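You operate a simulated robot arm through the tools that you are given. There is no shell and no other tool.

Carry out the task below with a simulated robot arm. There is one attempt and no reset: what you move stays moved.

JOB
Switch off the green and purple lights; stand them in the bench drawer.
Fine: shut the drawer again. Set down upright: what you pick out.

The check looks at the end state, three seconds after you hand in, the way a careful person would. Anything else that was tipped, shoved, dropped, spilled or broken makes it a failure.

ROBOT AND FRAMES
A 7-joint arm with a three-finger gripper, fixed in place. Base frame: the origin is at the foot of the arm, x ahead of it, y to its left, z up. Readings come in m, degrees, newtons and seconds.
With the tool pointing down near the work surface it reaches from about 0.1 to 0.88 m from the base axis. Its first joint turns from -166.0 to 166.0 degrees. Payload 2.94 kg.
The TCP is the grasp point between the finger pads, 0.03 m short of the fingertips. In the tool frame z runs along the fingers and y along their closing line. The gripper opens to 0.132 m. The gripper's body begins 0.107 m behind the TCP.
Orientation is that of the tool frame in the base frame, as [roll, pitch, yaw] about the fixed x, y, z axes, in that order (R = Rz(yaw) Ry(pitch) Rx(roll)). With the fingers straight down and closing along the base's y, the tool's x points along the base's -x, its y along +y and its z along -z.

CONTROLS
- The arm moves only by the tool servo_tool. Its argument "steps" is a list of rows, each a list of 7 numbers: the shift along the tool's x, y, z in m, then the turn, a rotation vector about the tool's x, y, z in degrees, then the gripper command, from -1 (shut) to 1 (fully open), values between in proportion. In form: [[dx, dy, dz, wx, wy, wz, fingers], ...]. A call has 1 to 20 rows; each row shifts and turns the commanded pose from where the row before left it, along the tool's axes as they then stand. A row lasts 0.2 s, in which the tool goes at most 0.05 m and 8.6 degrees; a call with a longer step from one row to the next is refused whole, and so is a gripper value outside its range. Where a pose cannot be reached the arm comes as near as it can. A force on the tool above 40 N (or 10 N above the force at the start of the call, whichever is more), or a blocked arm, ends the call early, and 0.2 s more pass. Each finger halts on what it meets, pressing with about 23 N; the grip force reading is that of the motor and also rises with nothing between the fingers. The clock runs only during rows and for 0.2 s after the last one: add rows that do not move to give the fingers time. The reply holds the time, the measured pose of the TCP, the force on the tool along the base axes, the opening and the grip force, in the units named above and with some noise, with the torque about the TCP (base axes, N m) and any sound that the robot's microphone picked up.
- Cameras (640 x 400 px; columns grow to the right, rows downward): "scene" is fixed at [0.2204, -0.651, 1.5886]; the picture's right is [0.75, -0.66, 0.00], its down [-0.43, -0.49, -0.76] and it looks along [0.50, 0.57, -0.65] (base axes); focal length 314 px, centre (320, 200). "wrist" rides on the gripper at [0.072, 0.003, -0.144] in the tool frame; the picture's right is [-0.04, 1.00, 0.00], its down [-0.88, -0.04, -0.48] and it looks along [-0.47, -0.02, 0.88] (tool axes); focal length 256 px, centre (320, 200).
- snapshot(camera): a new picture of that camera. No time passes.
- move_column(by): slides the trunk up (or, below 0, down) by that many m; the arm rides with it, the base frame stays. It gives what a move gives, with no picture.
- locate(camera, pixels): for up to 12 pixels [column, row] of the newest picture of that camera ("zoom" is the newest enlarged one), the place [x, y, z] in the base frame of the surface seen there, good to about 0.002 m. No time passes.
- enlarge(camera, box): a new picture of the part [left, top, right, bottom] of that camera's present view, enlarged. No time passes.
- job_done(): hands the job in; it is judged then, once.

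Leave the gripper open and the arm clear of the work at the hand-in unless told otherwise.

The tools are called after ">>>" as a command line: name --pt "numbers of a row" for each row, then --argument value for the rest, lists and objects as JSON in quotes. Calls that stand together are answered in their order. servo_tool: Moves the arm, as the interface text tells. Its arguments: {"type":"object","properties":{"steps":{"type":"array","items":{"type":"array","items":{"type":"number"}}}},"required":["steps"]} The other tools are called the same way: move_column (by) slides the trunk up or down; snapshot (camera) takes a picture; locate (camera, pixels) gives the place of the surface under pixels of a picture; enlarge (camera, box) takes an enlarged picture of a part of a camera's view; job_done () hands the job in.

At the start:

```text
time_s: 0.0
position: [0.5875, 0.024, 1.2286]
orientation: [179.9, 0.0, 180.0]
wrist_force: [0.6, 0.1, -0.6]
ft_torque: [0.0, 0.0, -0.02]
opening: 0.1321
grasp_force: 0.0
trunk travel left (down, up): [-0.375, 0.165]
```

scene: 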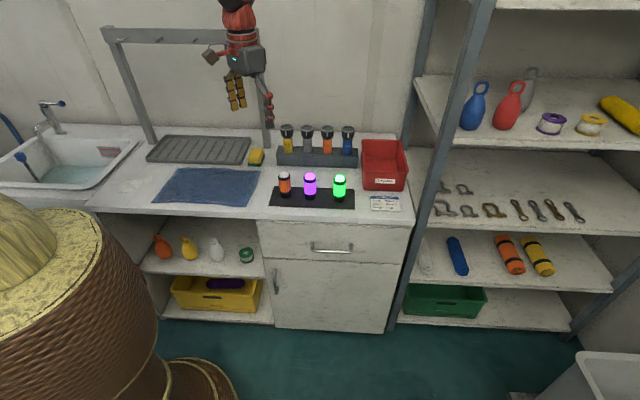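
wrist: 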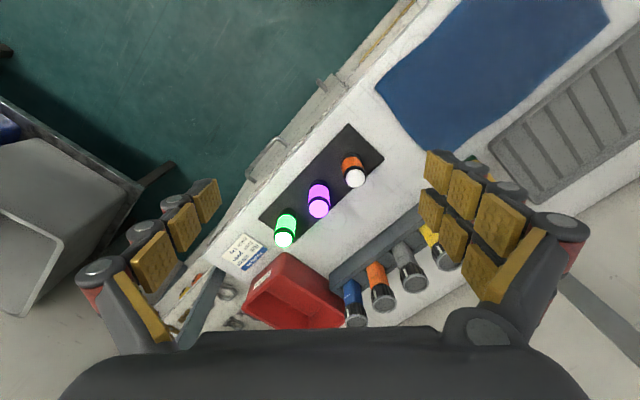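

I see a bench with three lamps on a dark mat (orange at about (285,183), purple (310,185), green (340,186)), a drawer with a handle at (332,248), and a card at (385,203). First I'll take closer looks.

>>> enlarge --camera "scene" --box '[250, 110, 430, 222]'

>>> enlarge --camera "wrist" --box '[200, 100, 440, 330]'

>>> locate --camera "scene" --pixels '[[285, 176], [310, 176], [340, 178], [275, 205], [345, 207], [312, 248], [350, 250], [332, 252], [260, 222], [408, 228], [385, 203], [330, 240]]'

```text
3.56 times, centred on (340, 166) of scene
```

zoom: 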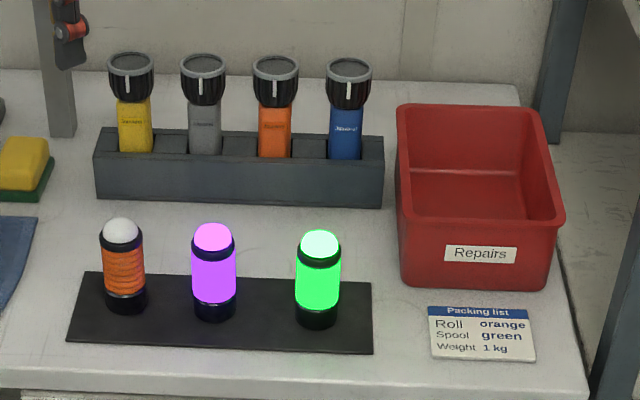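

```text
1.74 times, centred on (320, 215) of wrist
```

zoom: 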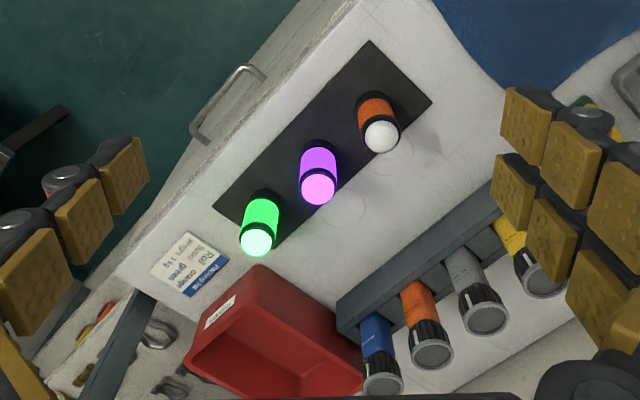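

```text
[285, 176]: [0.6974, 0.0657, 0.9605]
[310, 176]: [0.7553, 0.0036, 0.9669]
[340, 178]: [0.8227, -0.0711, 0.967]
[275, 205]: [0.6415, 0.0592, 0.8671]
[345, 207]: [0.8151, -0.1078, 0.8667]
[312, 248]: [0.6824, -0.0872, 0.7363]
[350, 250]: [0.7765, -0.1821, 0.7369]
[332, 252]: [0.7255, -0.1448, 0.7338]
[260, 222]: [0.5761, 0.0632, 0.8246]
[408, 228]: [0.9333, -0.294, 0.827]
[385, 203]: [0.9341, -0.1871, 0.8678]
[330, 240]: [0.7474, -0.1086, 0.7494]
```

The bench front runs at about -45° in the base frame. I'll look closer at the lamps to find their switches, and at the drawer front.

>>> enlarge --camera "scene" --box '[270, 162, 360, 218]'

>>> enlarge --camera "scene" --box '[250, 205, 420, 335]'

>>> enlarge --camera "wrist" --box '[260, 140, 380, 255]'

```text
7.11 times, centred on (315, 190) of scene
```

zoom: 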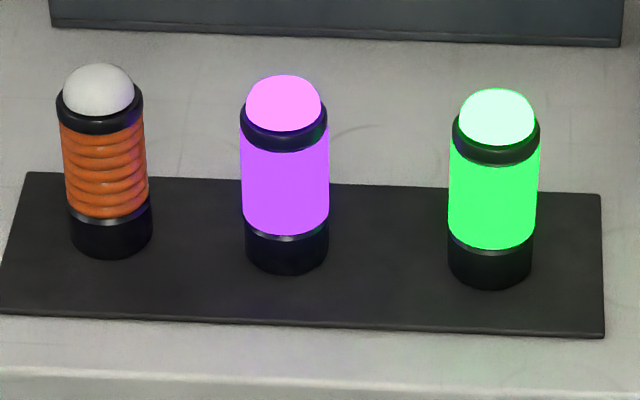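

```text
3.08 times, centred on (335, 270) of scene
```

zoom: 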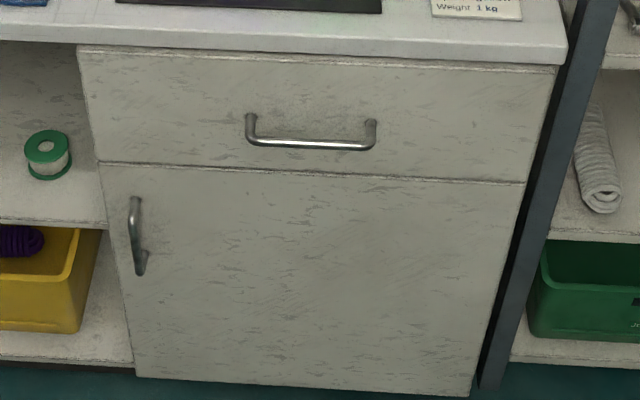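

```text
3.48 times, centred on (320, 198) of wrist
```

zoom: 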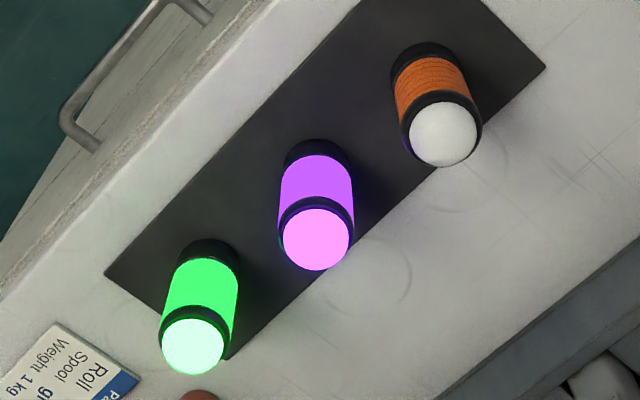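

Each lamp has a white dome on top of a black collar and a black base with a thin seam. I'll measure the lamp heights, widths, and the drawer front edges.

>>> enlarge --camera "scene" --box '[270, 162, 360, 218]'

>>> locate --camera "zoom" --pixels '[[284, 78], [284, 105], [284, 140], [284, 200], [284, 255], [497, 92], [497, 118], [497, 155], [497, 210], [497, 268], [100, 70], [100, 90]]'

>>> locate --camera "scene" --pixels '[[273, 222], [404, 230], [330, 255], [340, 262], [280, 256], [391, 262], [317, 242], [353, 243], [354, 249], [319, 253], [300, 220], [300, 300]]'

```text
7.11 times, centred on (315, 190) of scene
```

zoom: 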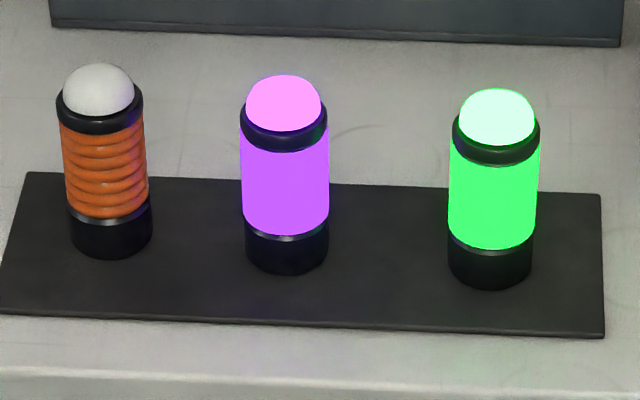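

```text
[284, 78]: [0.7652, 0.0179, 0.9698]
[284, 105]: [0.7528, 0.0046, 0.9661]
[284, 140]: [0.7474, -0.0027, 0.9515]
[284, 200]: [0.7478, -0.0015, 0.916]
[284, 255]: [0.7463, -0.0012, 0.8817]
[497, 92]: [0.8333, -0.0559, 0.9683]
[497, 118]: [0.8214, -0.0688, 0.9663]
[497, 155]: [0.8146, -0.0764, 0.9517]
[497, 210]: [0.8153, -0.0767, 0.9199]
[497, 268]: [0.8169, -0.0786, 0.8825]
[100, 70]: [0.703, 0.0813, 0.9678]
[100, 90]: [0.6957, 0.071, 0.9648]
```

```text
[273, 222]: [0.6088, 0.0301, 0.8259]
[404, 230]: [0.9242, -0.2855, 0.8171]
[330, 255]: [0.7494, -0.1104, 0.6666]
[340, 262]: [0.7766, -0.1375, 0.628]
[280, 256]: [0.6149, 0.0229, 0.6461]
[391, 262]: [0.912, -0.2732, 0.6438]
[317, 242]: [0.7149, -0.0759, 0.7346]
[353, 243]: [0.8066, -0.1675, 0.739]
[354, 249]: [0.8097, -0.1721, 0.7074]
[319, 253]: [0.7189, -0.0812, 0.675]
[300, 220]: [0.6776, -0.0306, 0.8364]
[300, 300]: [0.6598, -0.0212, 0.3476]
```

Dome tops are at z≈0.97, lamp diameter ≈0.04, and the drawer front plane is at x+y≈0.639. Before moving, I'll locate the overhead rack, the torch holder and the red bin so that I stay clear of them.

>>> locate --camera "scene" --pixels '[[160, 35], [125, 80], [262, 120], [268, 96], [210, 58], [280, 163], [355, 165], [362, 188], [404, 190], [347, 130], [288, 127], [365, 145]]'

>>> locate --camera "wrist" --pixels '[[319, 208], [284, 238], [356, 177], [320, 185], [288, 215]]'

```text
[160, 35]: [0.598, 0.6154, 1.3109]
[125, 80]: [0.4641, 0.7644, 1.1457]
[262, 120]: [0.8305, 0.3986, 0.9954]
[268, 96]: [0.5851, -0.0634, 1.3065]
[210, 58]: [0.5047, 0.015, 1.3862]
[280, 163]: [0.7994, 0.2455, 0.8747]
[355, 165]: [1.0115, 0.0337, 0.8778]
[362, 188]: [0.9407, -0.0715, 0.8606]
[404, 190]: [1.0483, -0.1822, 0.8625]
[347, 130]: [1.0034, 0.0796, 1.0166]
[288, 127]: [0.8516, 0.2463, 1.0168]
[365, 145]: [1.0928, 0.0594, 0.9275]
```

```text
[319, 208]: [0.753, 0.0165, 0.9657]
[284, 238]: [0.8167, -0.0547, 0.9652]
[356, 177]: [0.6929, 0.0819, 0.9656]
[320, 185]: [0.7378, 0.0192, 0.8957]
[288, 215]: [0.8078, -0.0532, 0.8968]
```

Purple lamp axis ≈ (0.760, 0.016), green ≈ (0.828, -0.060). I'll close the gripper, move above the purple lamp at a safe height (TCP z≈1.11), and turn the tool by 45° to line up with the bench.

>>> servo_tool --pt "-0.0345 -0.0016 0.024 0 0 0 -1" --pt "-0.0345 -0.0016 0.024 0 0 0 -1" --pt "-0.0345 -0.0016 0.024 0 0 0 -1" --pt "-0.0345 -0.0016 0.024 0 0 0 -1" --pt "-0.0345 -0.0016 0.024 0 0 0 -1" --pt "0 0 0 0 0 -7.5 -1" --pt "0 0 0 0 0 -7.5 -1" --pt "0 0 0 0 0 -7.5 -1" --pt "0 0 0 0 0 -7.5 -1" --pt "0 0 0 0 0 -7.5 -1" --pt "0 0 0 0 0 -7.5 -1" --pt "0 0 0 0 0 0 -1" --pt "0 0 0 0 0 0 -1"

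>>> snapshot --camera "wrist"

>>> snapshot --camera "scene"

```text
time_s: 2.8
position: [0.7597, 0.0158, 1.1095]
orientation: [-180.0, 0.0, -134.9]
wrist_force: [-0.2, 0.0, 0.6]
ft_torque: [0.0, 0.05, 0.0]
opening: 0.0
grasp_force: 22.9
trunk travel left (down, up): [-0.375, 0.165]
```

```text
taken
```

wrist: 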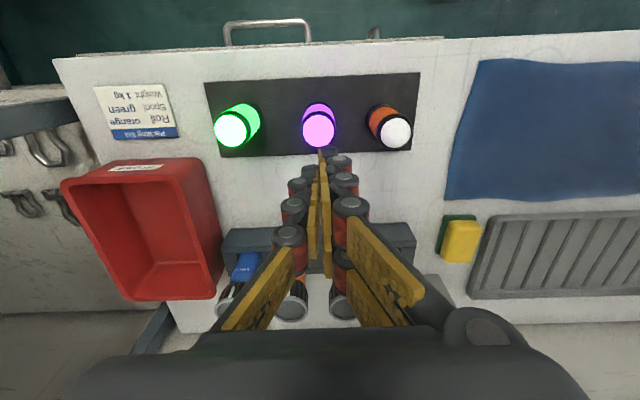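

```text
taken
```

scene: 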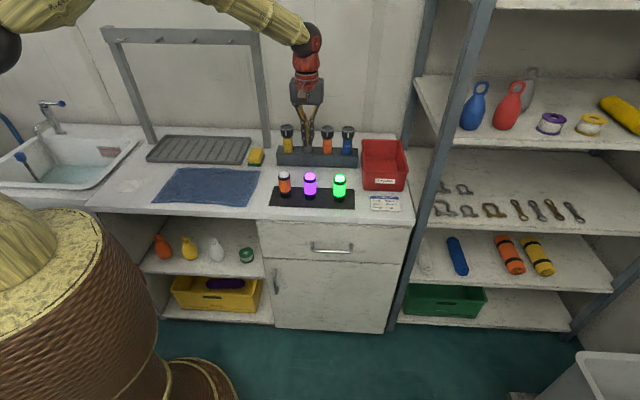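

Now the tool is above the purple lamp. I'll zoom in on the lamps in the wrist view.

>>> enlarge --camera "wrist" --box '[200, 70, 430, 215]'

>>> locate --camera "wrist" --pixels '[[318, 128], [231, 130], [398, 132], [317, 108], [242, 108], [318, 140], [268, 25], [374, 33], [430, 38], [120, 50], [60, 58]]'

>>> locate --camera "scene" --pixels '[[20, 250], [100, 250], [140, 290], [130, 350], [200, 370], [50, 320], [230, 390]]'

```text
2.76 times, centred on (315, 142) of wrist
```

zoom: 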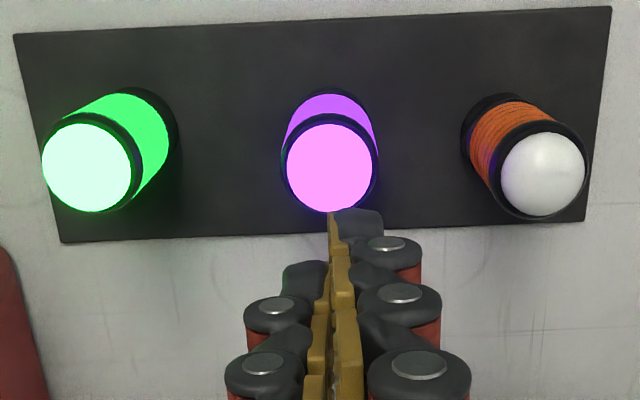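

```text
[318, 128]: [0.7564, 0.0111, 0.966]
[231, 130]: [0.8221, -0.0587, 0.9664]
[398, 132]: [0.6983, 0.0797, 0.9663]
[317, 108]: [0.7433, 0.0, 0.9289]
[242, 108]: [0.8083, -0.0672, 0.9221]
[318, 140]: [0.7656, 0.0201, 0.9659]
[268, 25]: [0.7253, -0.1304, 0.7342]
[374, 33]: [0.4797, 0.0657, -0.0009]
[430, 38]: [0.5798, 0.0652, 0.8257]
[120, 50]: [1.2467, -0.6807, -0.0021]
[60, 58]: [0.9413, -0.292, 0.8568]
```

```text
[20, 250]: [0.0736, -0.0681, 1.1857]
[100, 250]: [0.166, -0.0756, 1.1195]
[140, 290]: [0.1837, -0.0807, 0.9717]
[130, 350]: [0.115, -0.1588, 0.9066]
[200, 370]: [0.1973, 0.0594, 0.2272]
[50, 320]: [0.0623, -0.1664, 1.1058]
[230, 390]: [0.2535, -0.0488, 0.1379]
```

The dome top of the purple lamp is centred at about (0.761, 0.016, 0.97), directly under the closed fingertips. I'll descend to about 1 cm above it, then press in small steps.

>>> servo_tool --pt "0 0 0.04 0 0 0 -1" --pt "0 0 0.04 0 0 0 -1" --pt "0 0 0.017 0 0 0 -1" --pt "0 0 0 0 0 0 -1"

>>> enlarge --camera "wrist" --box '[200, 70, 430, 215]'

>>> enlarge --camera "scene" --box '[270, 140, 360, 218]'

```text
time_s: 3.8
position: [0.7595, 0.0173, 1.0124]
orientation: [-180.0, 0.0, -135.0]
wrist_force: [-0.6, 0.4, -0.3]
ft_torque: [0.0, 0.0, 0.02]
opening: 0.0
grasp_force: 23.1
trunk travel left (down, up): [-0.375, 0.165]
```

```text
2.76 times, centred on (315, 142) of wrist
```

zoom: 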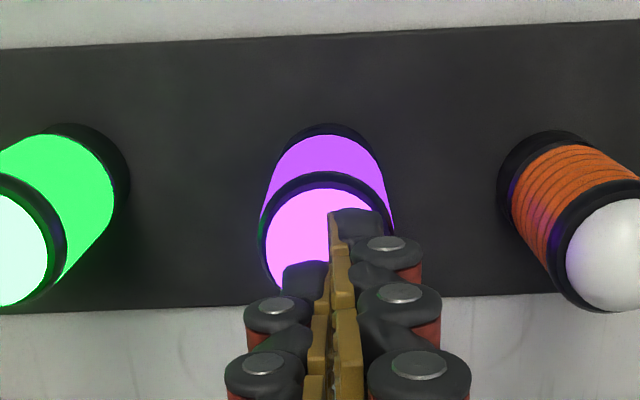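

```text
5.13 times, centred on (315, 179) of scene
```

zoom: 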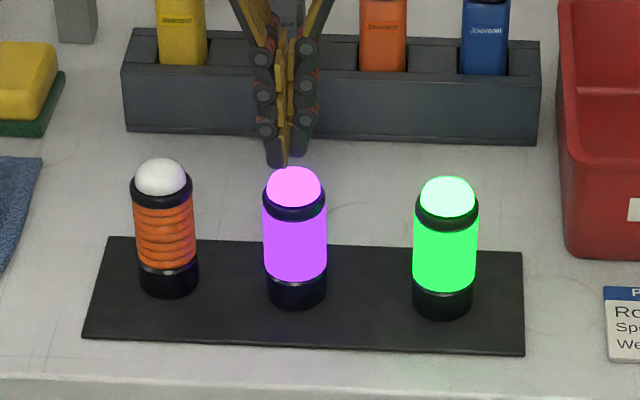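

The fingertips are about 2–3 mm off towards the orange side. I'll correct by that amount and then lower slowly onto the dome in small steps.

>>> servo_tool --pt "0 -0.0025 0.004 0 0 0 -1" --pt "0 0 0.004 0 0 0 -1" --pt "0 0 0.002 0 0 0 -1" --pt "0 0 0.002 0 0 0 -1" --pt "0 0 0.001 0 0 0 -1" --pt "0 0 0 0 0 0 -1"

>>> enlarge --camera "scene" --box '[270, 140, 360, 218]'

```text
time_s: 5.2
position: [0.7618, 0.0149, 0.9989]
orientation: [-180.0, 0.1, -135.1]
wrist_force: [0.5, -0.1, -0.1]
ft_torque: [0.01, 0.04, -0.02]
opening: 0.0003
grasp_force: 23.1
trunk travel left (down, up): [-0.375, 0.165]
```

```text
5.13 times, centred on (315, 179) of scene
```

zoom: 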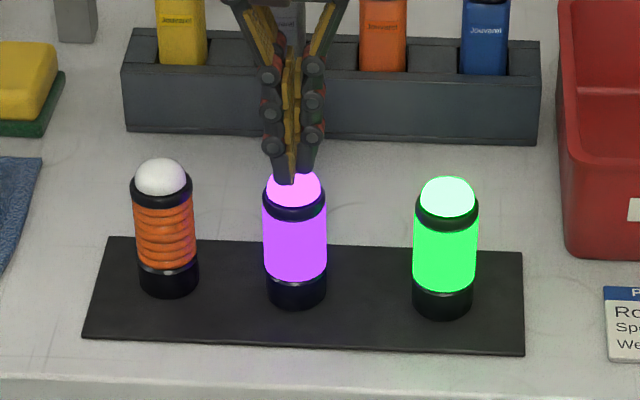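

No contact yet (tips at z≈0.969). I'll continue down in 1–2 mm steps, watching the force.

>>> servo_tool --pt "0 0 0.001 0 0 0 -1" --pt "0 0 0.001 0 0 0 -1" --pt "0 0 0.001 0 0 0 -1" --pt "0 0 0.001 0 0 0 -1" --pt "0 0 0 0 0 0 -1"

>>> enlarge --camera "scene" --box '[270, 140, 360, 218]'

```text
time_s: 6.4
position: [0.7623, 0.014, 0.9962]
orientation: [179.9, 0.0, -135.0]
wrist_force: [0.1, -0.1, 0.2]
ft_torque: [-0.03, -0.01, 0.0]
opening: 0.0
grasp_force: 23.1
trunk travel left (down, up): [-0.375, 0.165]
```

```text
5.13 times, centred on (315, 179) of scene
```

zoom: 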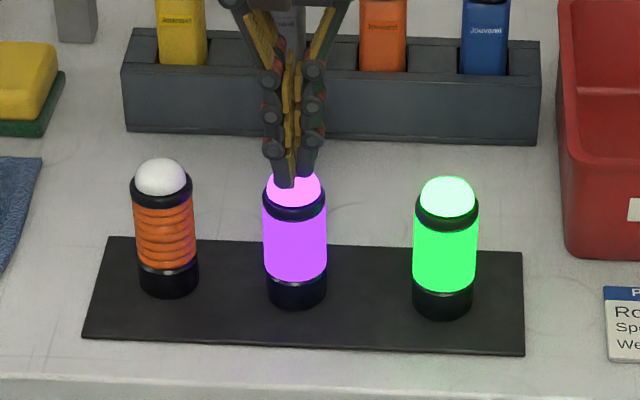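

Still no contact force. I'll keep going down in 1 mm steps.

>>> servo_tool --pt "0 0 0.0015 0 0 0 -1" --pt "0 0 0.0015 0 0 0 -1" --pt "0 0 0.001 0 0 0 -1" --pt "0 0 0.001 0 0 0 -1" --pt "0 0 0 0 0 0 -1"

>>> enlarge --camera "scene" --box '[270, 140, 360, 218]'

```text
time_s: 7.6
position: [0.7636, 0.0149, 0.991]
orientation: [180.0, 0.1, -135.0]
wrist_force: [1.0, -0.4, 0.9]
ft_torque: [-0.01, -0.02, -0.01]
opening: 0.0061
grasp_force: 23.0
trunk travel left (down, up): [-0.375, 0.165]
```

```text
5.13 times, centred on (315, 179) of scene
```

zoom: 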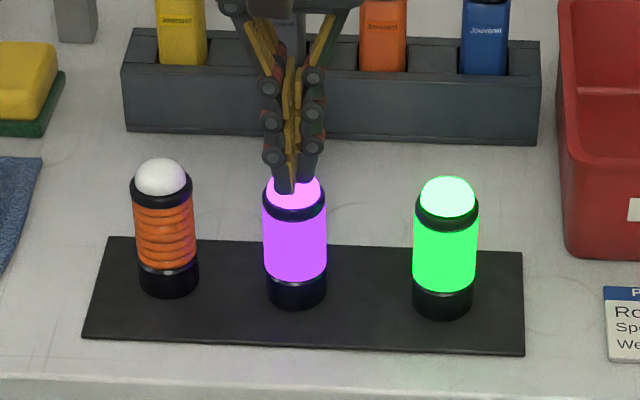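

The gripper reads 6 mm open: the dome is wedging the two fingertips apart, so there's no real press. I'll lift 2 cm and re-measure the dome, then press with a single fingertip centred on it.

>>> servo_tool --pt "0 0 -0.01 0 0 0 -1" --pt "0 0 -0.015 0 0 0 -1" --pt "0 0 0 0 0 0 -1" --pt "0 0 0 0 0 0 -1"

>>> enlarge --camera "wrist" --box '[260, 80, 380, 200]'

>>> enlarge --camera "scene" --box '[290, 150, 330, 205]'

```text
time_s: 8.6
position: [0.7627, 0.0153, 1.0145]
orientation: [-180.0, 0.1, -135.0]
wrist_force: [-0.3, 0.5, -0.1]
ft_torque: [0.0, -0.01, 0.02]
opening: 0.0
grasp_force: 22.9
trunk travel left (down, up): [-0.375, 0.165]
```

```text
3.33 times, centred on (320, 140) of wrist
```

zoom: 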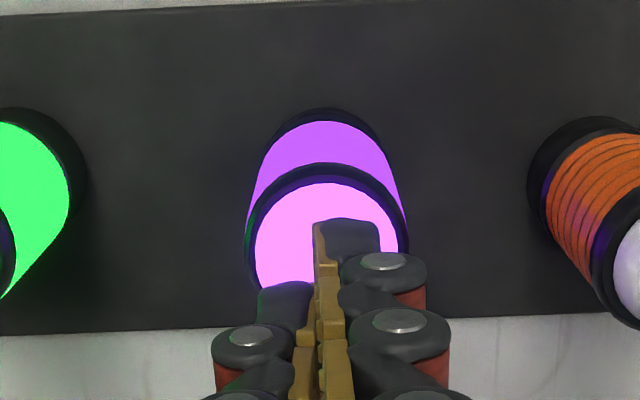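

```text
7.27 times, centred on (310, 178) of scene
```

zoom: 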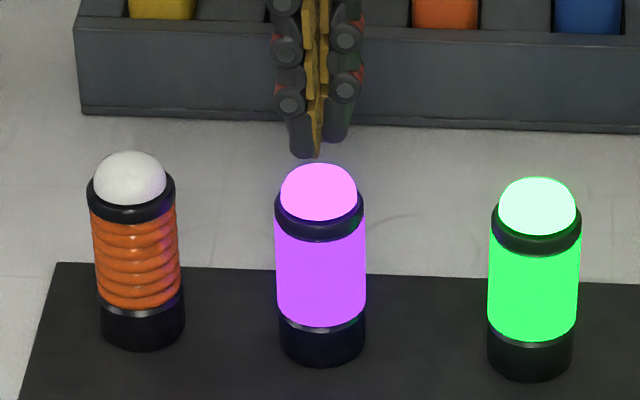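

The two fingers look staggered at the tip. I'll zoom in on the gripper to understand the tip geometry.

>>> enlarge --camera "scene" --box '[285, 110, 335, 195]'

>>> locate --camera "zoom" --pixels '[[320, 320], [310, 310], [300, 330], [330, 290], [290, 280]]'

```text
4.71 times, centred on (310, 152) of scene
```

zoom: 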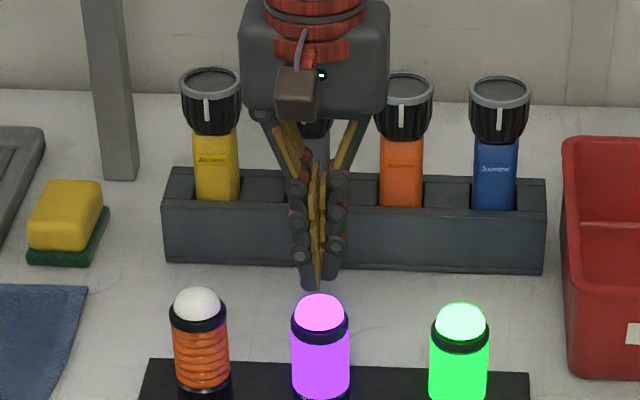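

```text
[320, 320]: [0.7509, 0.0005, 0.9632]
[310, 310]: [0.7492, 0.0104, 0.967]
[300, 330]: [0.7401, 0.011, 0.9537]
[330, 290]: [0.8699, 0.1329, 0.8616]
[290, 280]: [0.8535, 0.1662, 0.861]
```

It's visually a three-fingered hand: one thumb on the +u side and two fingers opposite. I'll shift ~6.5 mm so that the single thumb sits over the dome centre, then press down in 1 mm steps.

>>> servo_tool --pt "0.001 0.0065 0 0 0 0 -1" --pt "0 0 0.005 0 0 0 -1" --pt "0 0 0.005 0 0 0 -1" --pt "0 0 0.003 0 0 0 -1" --pt "0 0 0.0015 0 0 0 -1" --pt "0 0 0.0015 0 0 0 -1" --pt "0 0 0.001 0 0 0 -1" --pt "0 0 0 0 0 0 -1"

>>> enlarge --camera "scene" --box '[285, 110, 335, 195]'

```text
time_s: 10.4
position: [0.7566, 0.0179, 0.9978]
orientation: [-179.9, 0.1, -135.1]
wrist_force: [-0.1, -0.3, 0.5]
ft_torque: [0.02, 0.0, 0.02]
opening: 0.0
grasp_force: 23.4
trunk travel left (down, up): [-0.375, 0.165]
```

```text
4.71 times, centred on (310, 152) of scene
```

zoom: 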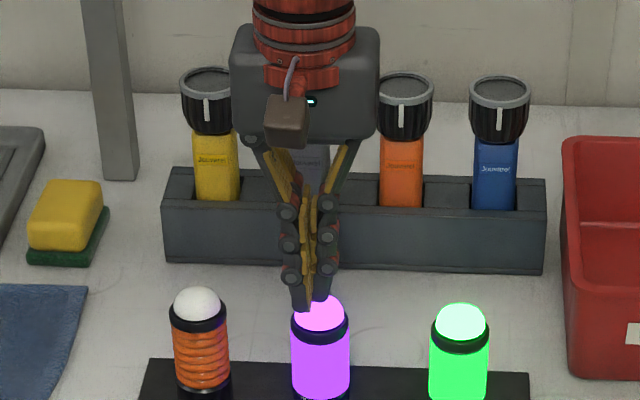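

Tips at about z=0.968, near contact. I'll continue down in 1 mm steps, watching the force, the opening and any sound.

>>> servo_tool --pt "0 0 0.001 0 0 0 -1" --pt "0 0 0.001 0 0 0 -1" --pt "0 0 0.001 0 0 0 -1" --pt "0 0 0.001 0 0 0 -1" --pt "0 0 0 0 0 0 -1"

>>> enlarge --camera "scene" --box '[285, 110, 335, 195]'

```text
time_s: 11.6
position: [0.7563, 0.0179, 0.9947]
orientation: [-180.0, 0.0, -135.0]
wrist_force: [0.9, 0.0, 0.3]
ft_torque: [-0.04, 0.01, 0.03]
opening: 0.0
grasp_force: 23.1
trunk travel left (down, up): [-0.375, 0.165]
```

```text
4.71 times, centred on (310, 152) of scene
```

zoom: 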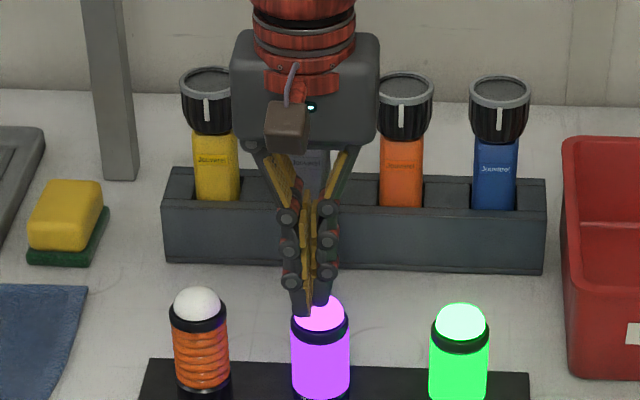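

Still practically no force. Continuing down in 1 mm steps.

>>> servo_tool --pt "0 0 0.001 0 0 0 -1" --pt "0 0 0.001 0 0 0 -1" --pt "0 0 0.001 0 0 0 -1" --pt "0 0 0 0 0 0 -1"

>>> enlarge --camera "scene" --box '[285, 110, 335, 195]'

```text
time_s: 12.6
position: [0.7571, 0.0185, 0.9913]
orientation: [179.9, 0.0, -135.0]
wrist_force: [-0.8, -0.3, 1.7]
ft_torque: [-0.01, 0.01, -0.01]
opening: 0.0061
grasp_force: 23.0
trunk travel left (down, up): [-0.375, 0.165]
```

```text
4.71 times, centred on (310, 152) of scene
```

zoom: 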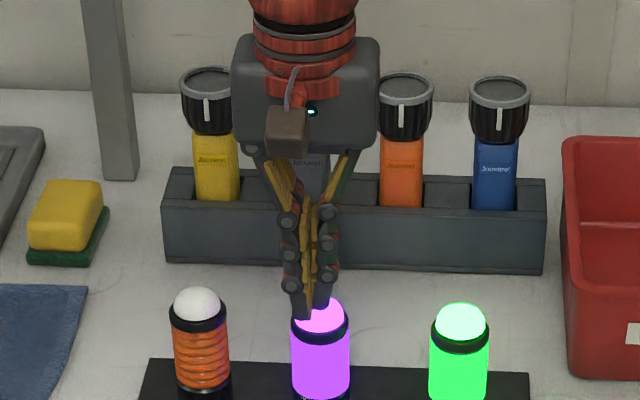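

Contact now: opening 6 mm and a small 1.7 N upward force. I'll press a little further, 1 mm at a time, to see whether the force builds or a click comes.

>>> servo_tool --pt "0 0 0.001 0 0 0 -1" --pt "0 0 0.001 0 0 0 -1" --pt "0 0 0 0 0 0 -1"

>>> enlarge --camera "scene" --box '[285, 130, 335, 205]'

>>> enlarge --camera "wrist" --box '[260, 80, 380, 200]'

```text
time_s: 13.4
position: [0.7567, 0.0195, 0.9883]
orientation: [-180.0, 0.0, -135.0]
wrist_force: [1.2, 0.0, 2.6]
ft_torque: [-0.01, -0.03, 0.0]
opening: 0.0059
grasp_force: 22.7
trunk travel left (down, up): [-0.375, 0.165]
heard: click
```

```text
5.33 times, centred on (310, 168) of scene
```

zoom: 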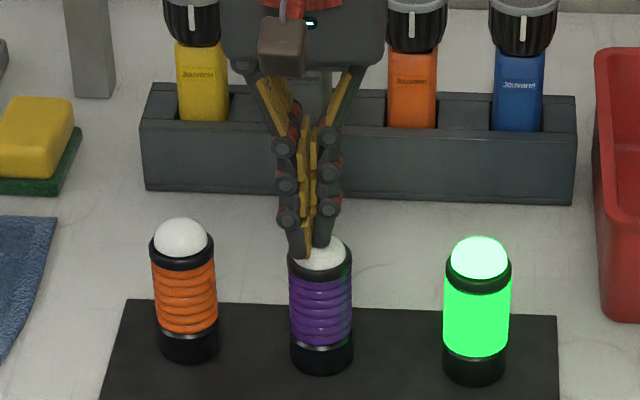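

```text
3.33 times, centred on (320, 140) of wrist
```

zoom: 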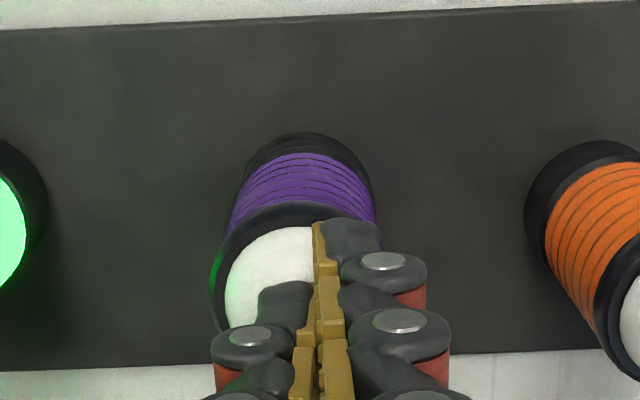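

A click, and the purple lamp is now dark. The dome is a push button. I'll lift straight up to z≈1.05 and check that it stays off.

>>> servo_tool --pt "0 0 -0.005 0 0 0 -1" --pt "0 0 -0.02 0 0 0 -1" --pt "0 0 -0.04 0 0 0 -1" --pt "0 0 0 0 0 0 -1"

>>> snapshot --camera "wrist"

>>> enlarge --camera "scene" --box '[270, 130, 360, 218]'

```text
time_s: 14.4
position: [0.7568, 0.0189, 1.0528]
orientation: [-180.0, -0.1, -135.0]
wrist_force: [-0.7, -0.1, 0.0]
ft_torque: [-0.02, -0.02, 0.0]
opening: 0.0
grasp_force: 23.6
trunk travel left (down, up): [-0.375, 0.165]
```

```text
taken
```

wrist: 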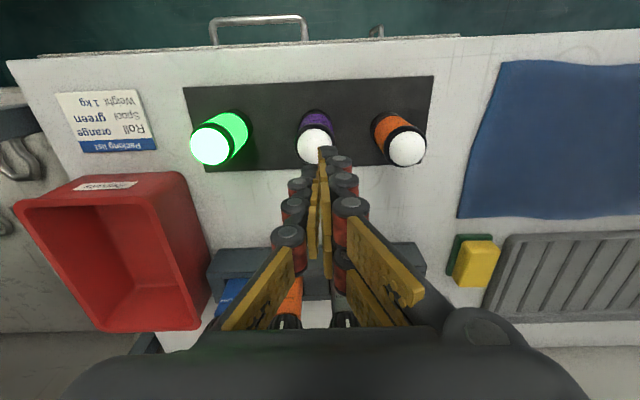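

```text
4.55 times, centred on (315, 174) of scene
```

zoom: 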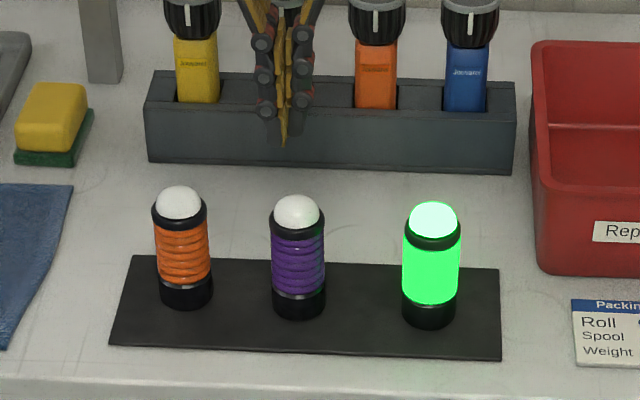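

Purple stays off. Now the green lamp: I'll locate its dome and base in both views.

>>> locate --camera "wrist" --pixels '[[211, 146], [209, 158], [213, 133], [197, 146], [225, 146], [316, 143], [314, 130]]'

>>> locate --camera "zoom" --pixels '[[433, 212], [433, 204], [431, 245], [431, 280], [296, 205], [298, 235], [298, 265]]'

```text
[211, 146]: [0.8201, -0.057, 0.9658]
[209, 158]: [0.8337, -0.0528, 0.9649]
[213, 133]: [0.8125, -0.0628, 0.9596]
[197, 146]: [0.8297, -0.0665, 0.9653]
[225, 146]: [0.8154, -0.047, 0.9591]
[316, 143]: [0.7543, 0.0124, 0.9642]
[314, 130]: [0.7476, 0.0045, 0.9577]
```

```text
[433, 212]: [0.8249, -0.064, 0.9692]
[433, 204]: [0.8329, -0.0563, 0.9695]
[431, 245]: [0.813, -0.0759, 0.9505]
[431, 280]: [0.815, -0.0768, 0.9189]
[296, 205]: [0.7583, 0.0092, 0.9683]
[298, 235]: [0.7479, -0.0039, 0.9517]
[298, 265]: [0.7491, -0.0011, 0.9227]
```

Green lamp axis ≈ (0.827, -0.060). I'll move over with the same thumb-centred offset, then descend to just above contact (TCP z≈0.998).

>>> servo_tool --pt "0.002 -0.034 0 0 0 0 -1" --pt "0.002 -0.034 0 0 0 0 -1" --pt "0.0025 -0.0322 0 0 0 0 -1" --pt "0 0 0 0 0 0 -1" --pt "0 0 0.025 0 0 0 -1" --pt "0 0 0.02 0 0 0 -1" --pt "0 0 0.007 0 0 0 -1" --pt "0 0 0 0 0 0 -1"

>>> enlarge --camera "wrist" --box '[260, 80, 380, 200]'

>>> enlarge --camera "scene" --box '[310, 130, 370, 205]'

```text
time_s: 16.2
position: [0.8219, -0.0571, 1.0026]
orientation: [179.9, 0.0, -135.0]
wrist_force: [-1.3, 0.5, 0.7]
ft_torque: [0.0, -0.01, 0.0]
opening: 0.0001
grasp_force: 23.3
trunk travel left (down, up): [-0.375, 0.165]
```

```text
3.33 times, centred on (320, 140) of wrist
```

zoom: 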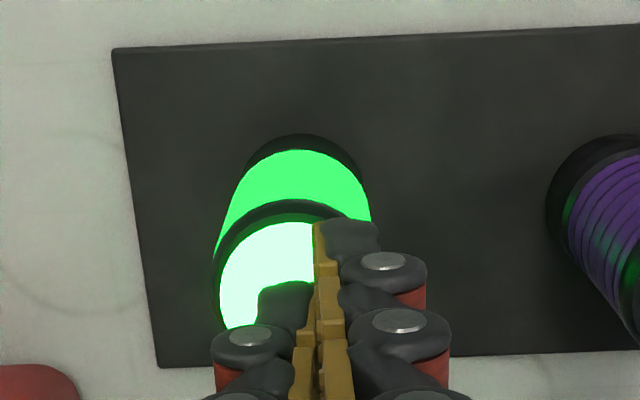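

```text
5.33 times, centred on (340, 168) of scene
```

zoom: 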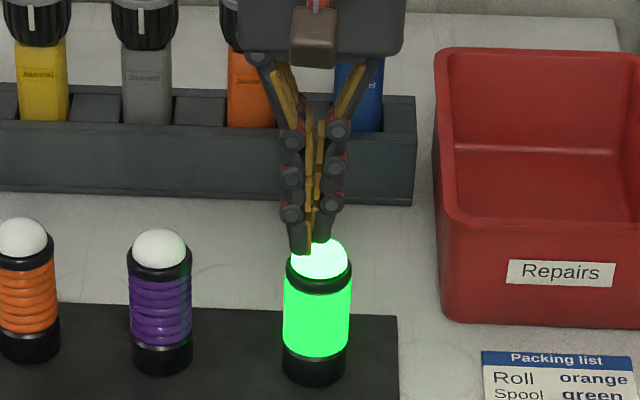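

Alignment matches the successful press. I'll press down in 1 mm steps until it clicks.

>>> servo_tool --pt "0 0 0.003 0 0 0 -1" --pt "0 0 0.002 0 0 0 -1" --pt "0 0 0.002 0 0 0 -1" --pt "0 0 0.002 0 0 0 -1" --pt "0 0 0.001 0 0 0 -1" --pt "0 0 0.001 0 0 0 -1" --pt "0 0 0 0 0 0 -1"

>>> enlarge --camera "scene" --box '[310, 130, 370, 205]'

```text
time_s: 17.8
position: [0.8231, -0.0575, 0.9905]
orientation: [-180.0, -0.1, -135.1]
wrist_force: [0.3, 0.2, 0.7]
ft_torque: [-0.02, -0.02, -0.02]
opening: 0.0002
grasp_force: 23.1
trunk travel left (down, up): [-0.375, 0.165]
```

```text
5.33 times, centred on (340, 168) of scene
```

zoom: 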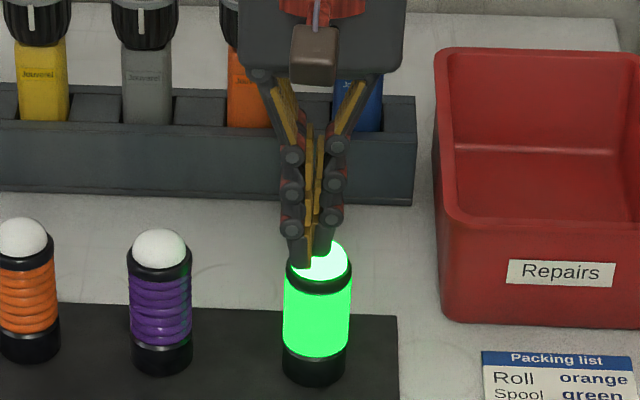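

No click yet and little force; continuing in 1 mm steps.

>>> servo_tool --pt "0 0 0.001 0 0 0 -1" --pt "0 0 0.001 0 0 0 -1" --pt "0 0 0 0 0 0 -1"

>>> enlarge --camera "scene" --box '[310, 130, 370, 205]'

```text
time_s: 18.6
position: [0.8225, -0.0559, 0.9894]
orientation: [180.0, 0.0, -135.0]
wrist_force: [-0.1, 0.2, 1.5]
ft_torque: [0.0, -0.01, -0.03]
opening: 0.0001
grasp_force: 22.9
trunk travel left (down, up): [-0.375, 0.165]
```

```text
5.33 times, centred on (340, 168) of scene
```

zoom: 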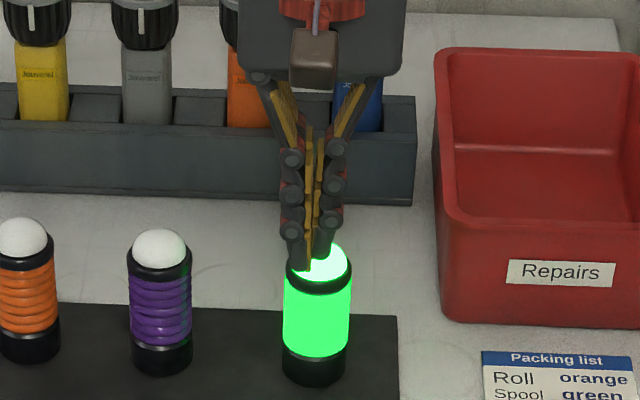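

Force is starting to build (1.5 N). Another millimetre or two.

>>> servo_tool --pt "0 0 0.001 0 0 0 -1" --pt "0 0 0.001 0 0 0 -1" --pt "0 0 0 0 0 0 -1"

>>> enlarge --camera "scene" --box '[310, 130, 370, 205]'

```text
time_s: 19.4
position: [0.8237, -0.0567, 0.9862]
orientation: [-180.0, 0.0, -135.1]
wrist_force: [-0.6, 0.5, 2.7]
ft_torque: [0.02, 0.01, 0.0]
opening: 0.006
grasp_force: 22.7
trunk travel left (down, up): [-0.375, 0.165]
heard: click
```

```text
5.33 times, centred on (340, 168) of scene
```

zoom: 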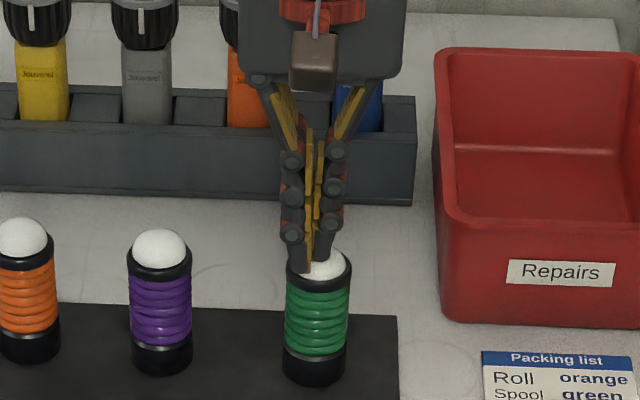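

Green is off too. Next is the drawer. I'll lift clear, retreat from the bench towards the robot, and turn the tool 90° so the fingers close in the vertical plane across the handle bar.

>>> servo_tool --pt "0 0 -0.01 0 0 0 -1" --pt "0 0 -0.045 0 0 0 -1" --pt "0 0 -0.045 0 0 0 -1" --pt "0 0 -0.02 0 0 0 -1" --pt "0.045 0 0 0 0 0 -1" --pt "0.045 0 0 0 0 0 -1" --pt "0.045 0 0 0 0 0 -1" --pt "0.045 0 0 0 0 0 -1" --pt "0.045 0 0 0 0 0 -1" --pt "0.045 0 0 0 0 0 -1" --pt "0 0 0 0 0 0 -1"

>>> servo_tool --pt "0 0 0 0 0 8 -0.24" --pt "0 0 0 0 0 8 -0.24" --pt "0 0 0 0 0 8 -0.24" --pt "0 0 0 0 0 8 -0.24" --pt "0 0 0 0 0 8 -0.24" --pt "0 0 0 0 0 8 -0.24" --pt "0 0 0 0 0 8 -0.24" --pt "0 0 0 0 0 8 -0.24" --pt "0 0 0 0 0 8 -0.24" --pt "0 0 0 0 0 8 -0.24" --pt "0 0 0 0 0 8 -0.24" --pt "0 0 0 0 0 2 -0.24" --pt "0 0 0 0 0 0 -0.24"

>>> snapshot --camera "scene"

>>> snapshot --camera "wrist"

```text
time_s: 21.8
position: [0.6347, -0.2482, 1.1073]
orientation: [179.9, 0.0, -135.0]
wrist_force: [0.2, 0.2, 0.2]
ft_torque: [0.01, 0.0, -0.02]
opening: 0.0001
grasp_force: 22.7
trunk travel left (down, up): [-0.375, 0.165]
```

```text
time_s: 24.6
position: [0.6328, -0.2496, 1.1059]
orientation: [-180.0, -0.1, 135.0]
wrist_force: [-0.1, 0.7, -0.4]
ft_torque: [-0.03, -0.02, -0.04]
opening: 0.0502
grasp_force: 0.1
trunk travel left (down, up): [-0.375, 0.165]
```

```text
taken
```

scene: 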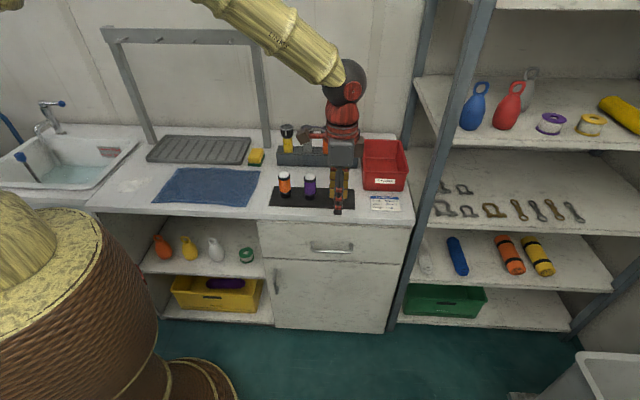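

```text
taken
```

wrist: 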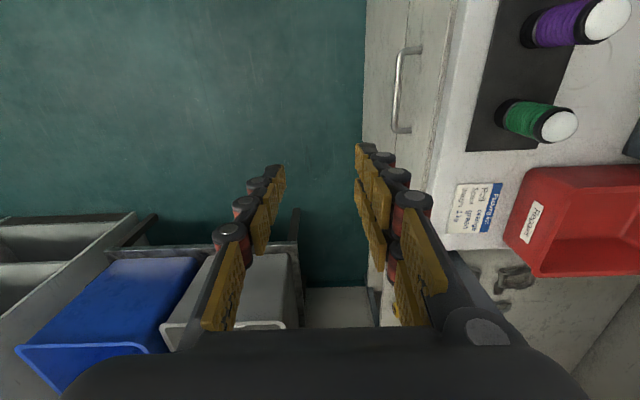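

Tool x now points along -u. In the wrist view the handle is at about (397,90). I'll locate it exactly, and check the bins at lower left.

>>> locate --camera "wrist" --pixels '[[397, 90], [400, 60], [396, 115], [412, 49], [410, 132], [425, 90], [190, 262], [297, 230], [350, 320], [240, 330], [100, 260]]'

>>> enlarge --camera "wrist" --box '[340, 20, 480, 160]'

```text
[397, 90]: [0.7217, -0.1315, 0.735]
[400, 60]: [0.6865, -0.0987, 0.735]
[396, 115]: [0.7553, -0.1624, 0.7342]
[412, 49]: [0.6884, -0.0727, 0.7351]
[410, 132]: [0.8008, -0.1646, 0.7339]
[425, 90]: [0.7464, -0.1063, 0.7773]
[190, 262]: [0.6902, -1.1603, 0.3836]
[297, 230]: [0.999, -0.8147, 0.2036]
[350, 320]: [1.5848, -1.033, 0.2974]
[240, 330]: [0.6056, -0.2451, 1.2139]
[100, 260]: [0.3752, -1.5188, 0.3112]
```

```text
2.86 times, centred on (410, 90) of wrist
```

zoom: 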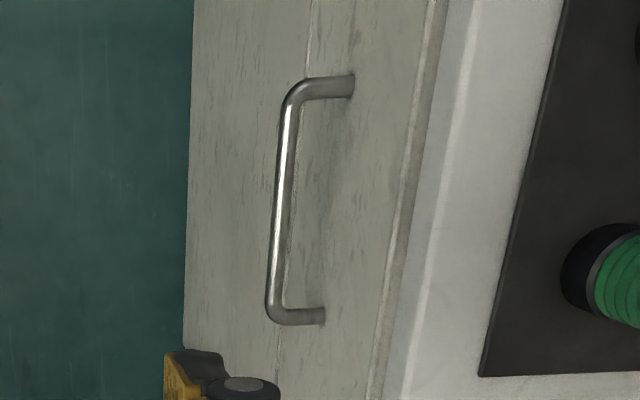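

Handle bar centre ≈ u 0.61, v 0.418, z 0.731 (u along the bench front, v into the bench). I'll tilt the tool 70° about its own x so the fingers point toward the drawer front, in free space.

>>> servo_tool --pt "0 0 0 -7.78 0 0 -0.394" --pt "0 0 0 -7.78 0 0 -0.394" --pt "0 0 0 -7.78 0 0 -0.394" --pt "0 0 0 -7.78 0 0 -0.394" --pt "0 0 0 -7.78 0 0 -0.394" --pt "0 0 0 -7.78 0 0 -0.394" --pt "0 0 0 -7.78 0 0 -0.394" --pt "0 0 0 -7.78 0 0 -0.394" --pt "0 0 0 -7.78 0 0 -0.394" --pt "0 0 0 0 0 0 -0.394"

>>> snapshot --camera "scene"

>>> snapshot --camera "wrist"

```text
time_s: 26.8
position: [0.6319, -0.2483, 1.108]
orientation: [110.0, 0.0, 135.0]
wrist_force: [0.0, -0.1, -0.6]
ft_torque: [0.05, 0.0, 0.02]
opening: 0.04
grasp_force: 0.1
trunk travel left (down, up): [-0.375, 0.165]
```

```text
taken
```

scene: 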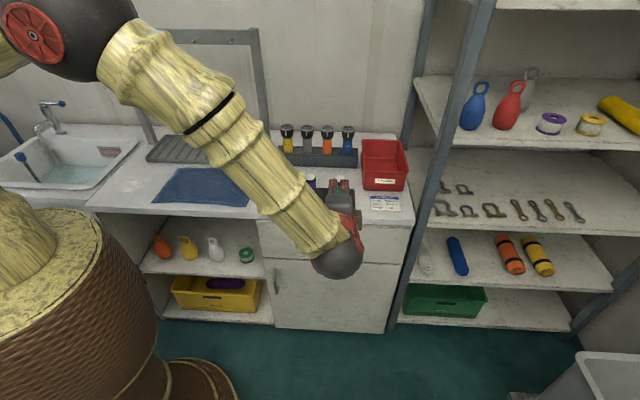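

```text
taken
```

wrist: 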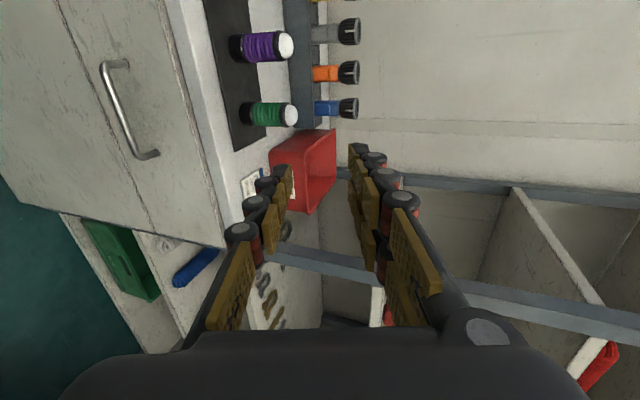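

Orientation is correct (fingers 20° below horizontal, toward the drawer). Now I'll descend straight down 0.245 m in front of the drawer, staying at v≈0.27, clear of the counter edge.

>>> servo_tool --pt "0.0021 -0.0384 0.014 0 0 0 -0.394" --pt "0.0021 -0.0384 0.014 0 0 0 -0.394" --pt "0.0021 -0.0384 0.014 0 0 0 -0.394" --pt "0.0021 -0.0384 0.014 0 0 0 -0.394" --pt "0.0021 -0.0384 0.014 0 0 0 -0.394" --pt "0.0021 -0.0384 0.014 0 0 0 -0.394" --pt "0 0 0 0 0 0 -0.394"

>>> snapshot --camera "scene"

>>> snapshot --camera "wrist"

```text
time_s: 28.4
position: [0.6231, -0.2386, 0.8623]
orientation: [110.0, 0.0, 135.0]
wrist_force: [0.0, -0.4, 0.5]
ft_torque: [-0.02, -0.04, 0.0]
opening: 0.0399
grasp_force: 0.0
trunk travel left (down, up): [-0.375, 0.165]
```

```text
taken
```

scene: 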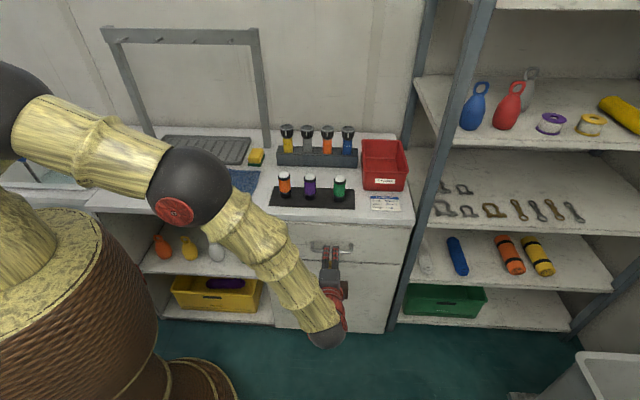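

```text
taken
```

wrist: 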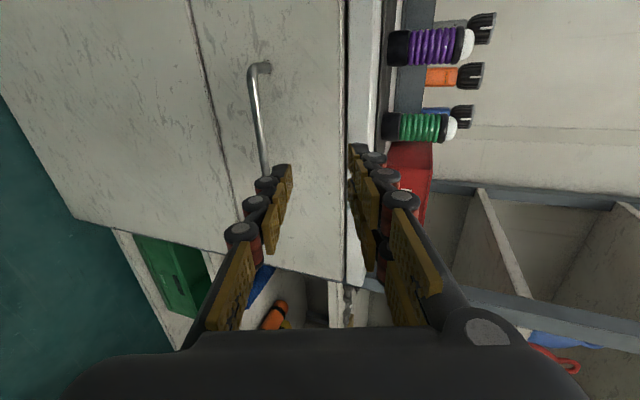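

The elbow has come down; I'll check its clearance from the counter edge before going lower.

>>> locate --camera "scene" --pixels '[[190, 160], [220, 175], [205, 215], [175, 212], [255, 225], [290, 265], [330, 300], [240, 170], [332, 252], [312, 243], [280, 230]]'

>>> locate --camera "wrist" --pixels '[[257, 110], [263, 150], [250, 80], [262, 68], [210, 100], [300, 100]]'

```text
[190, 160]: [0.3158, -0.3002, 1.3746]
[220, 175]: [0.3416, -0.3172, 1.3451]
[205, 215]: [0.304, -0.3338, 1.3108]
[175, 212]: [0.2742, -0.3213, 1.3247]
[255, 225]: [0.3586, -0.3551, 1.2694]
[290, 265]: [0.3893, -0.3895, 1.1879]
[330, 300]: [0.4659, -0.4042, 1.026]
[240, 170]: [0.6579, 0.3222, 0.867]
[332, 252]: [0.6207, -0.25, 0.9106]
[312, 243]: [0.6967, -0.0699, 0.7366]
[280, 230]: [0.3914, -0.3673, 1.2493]
```

```text
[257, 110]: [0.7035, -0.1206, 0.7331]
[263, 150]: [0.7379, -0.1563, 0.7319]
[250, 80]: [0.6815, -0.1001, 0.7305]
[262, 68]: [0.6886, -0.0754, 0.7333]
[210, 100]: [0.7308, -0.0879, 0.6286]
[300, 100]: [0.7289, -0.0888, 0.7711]
```

The elbow is high (z≈1.3) and well away from the bench. Continuing to the pre-grasp point: 8 cm back from the handle along the finger axis.

>>> servo_tool --pt "0 -0.0245 0.0292 0 0 0 -0.394" --pt "0 -0.0245 0.0292 0 0 0 -0.394" --pt "0 -0.0245 0.0292 0 0 0 -0.394" --pt "0 0 0 0 0 0 -0.394" --pt "0 0 0 0 0 0 -0.394"

>>> snapshot --camera "wrist"

>>> enlarge --camera "scene" --box '[280, 210, 390, 310]'

```text
time_s: 29.6
position: [0.6635, -0.198, 0.7615]
orientation: [110.1, -0.1, 135.0]
wrist_force: [-0.2, 0.3, -0.3]
ft_torque: [0.0, 0.0, 0.02]
opening: 0.0397
grasp_force: 0.2
trunk travel left (down, up): [-0.375, 0.165]
```

```text
taken
```

wrist: 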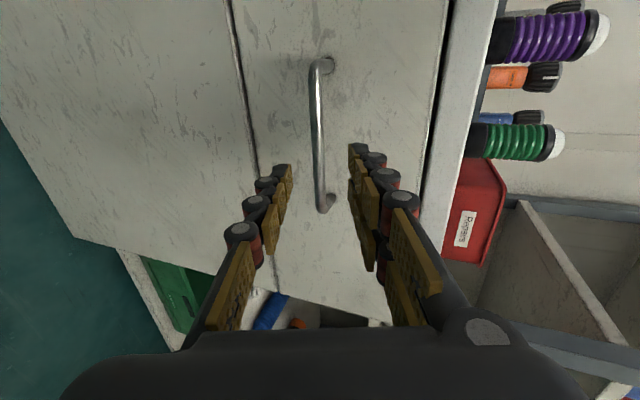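

```text
4.00 times, centred on (335, 260) of scene
```

zoom: 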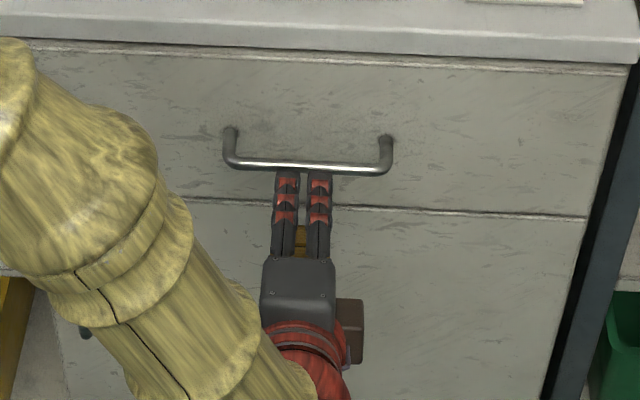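

The bar lies centrally between the fingers. I'll advance 7.8 cm along the finger axis and then close on the bar.

>>> servo_tool --pt "0 0 0.025 0 0 0 -0.394" --pt "0 0 0.025 0 0 0 -0.394" --pt "0 0 0.015 0 0 0 -0.394" --pt "0 0 0.012 0 0 0 -0.394" --pt "0 0 0 0 0 0 -0.394"

>>> snapshot --camera "wrist"

```text
time_s: 30.8
position: [0.7151, -0.1464, 0.7364]
orientation: [110.0, 0.0, 134.8]
wrist_force: [-1.0, 0.7, -1.1]
ft_torque: [-0.02, 0.05, 0.0]
opening: 0.04
grasp_force: 0.0
trunk travel left (down, up): [-0.375, 0.165]
```

```text
taken
```

wrist: 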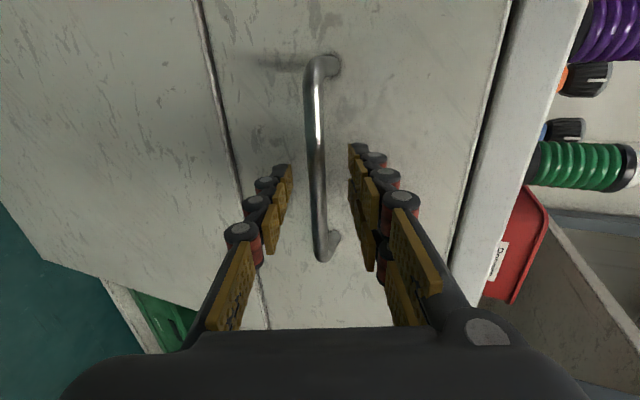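

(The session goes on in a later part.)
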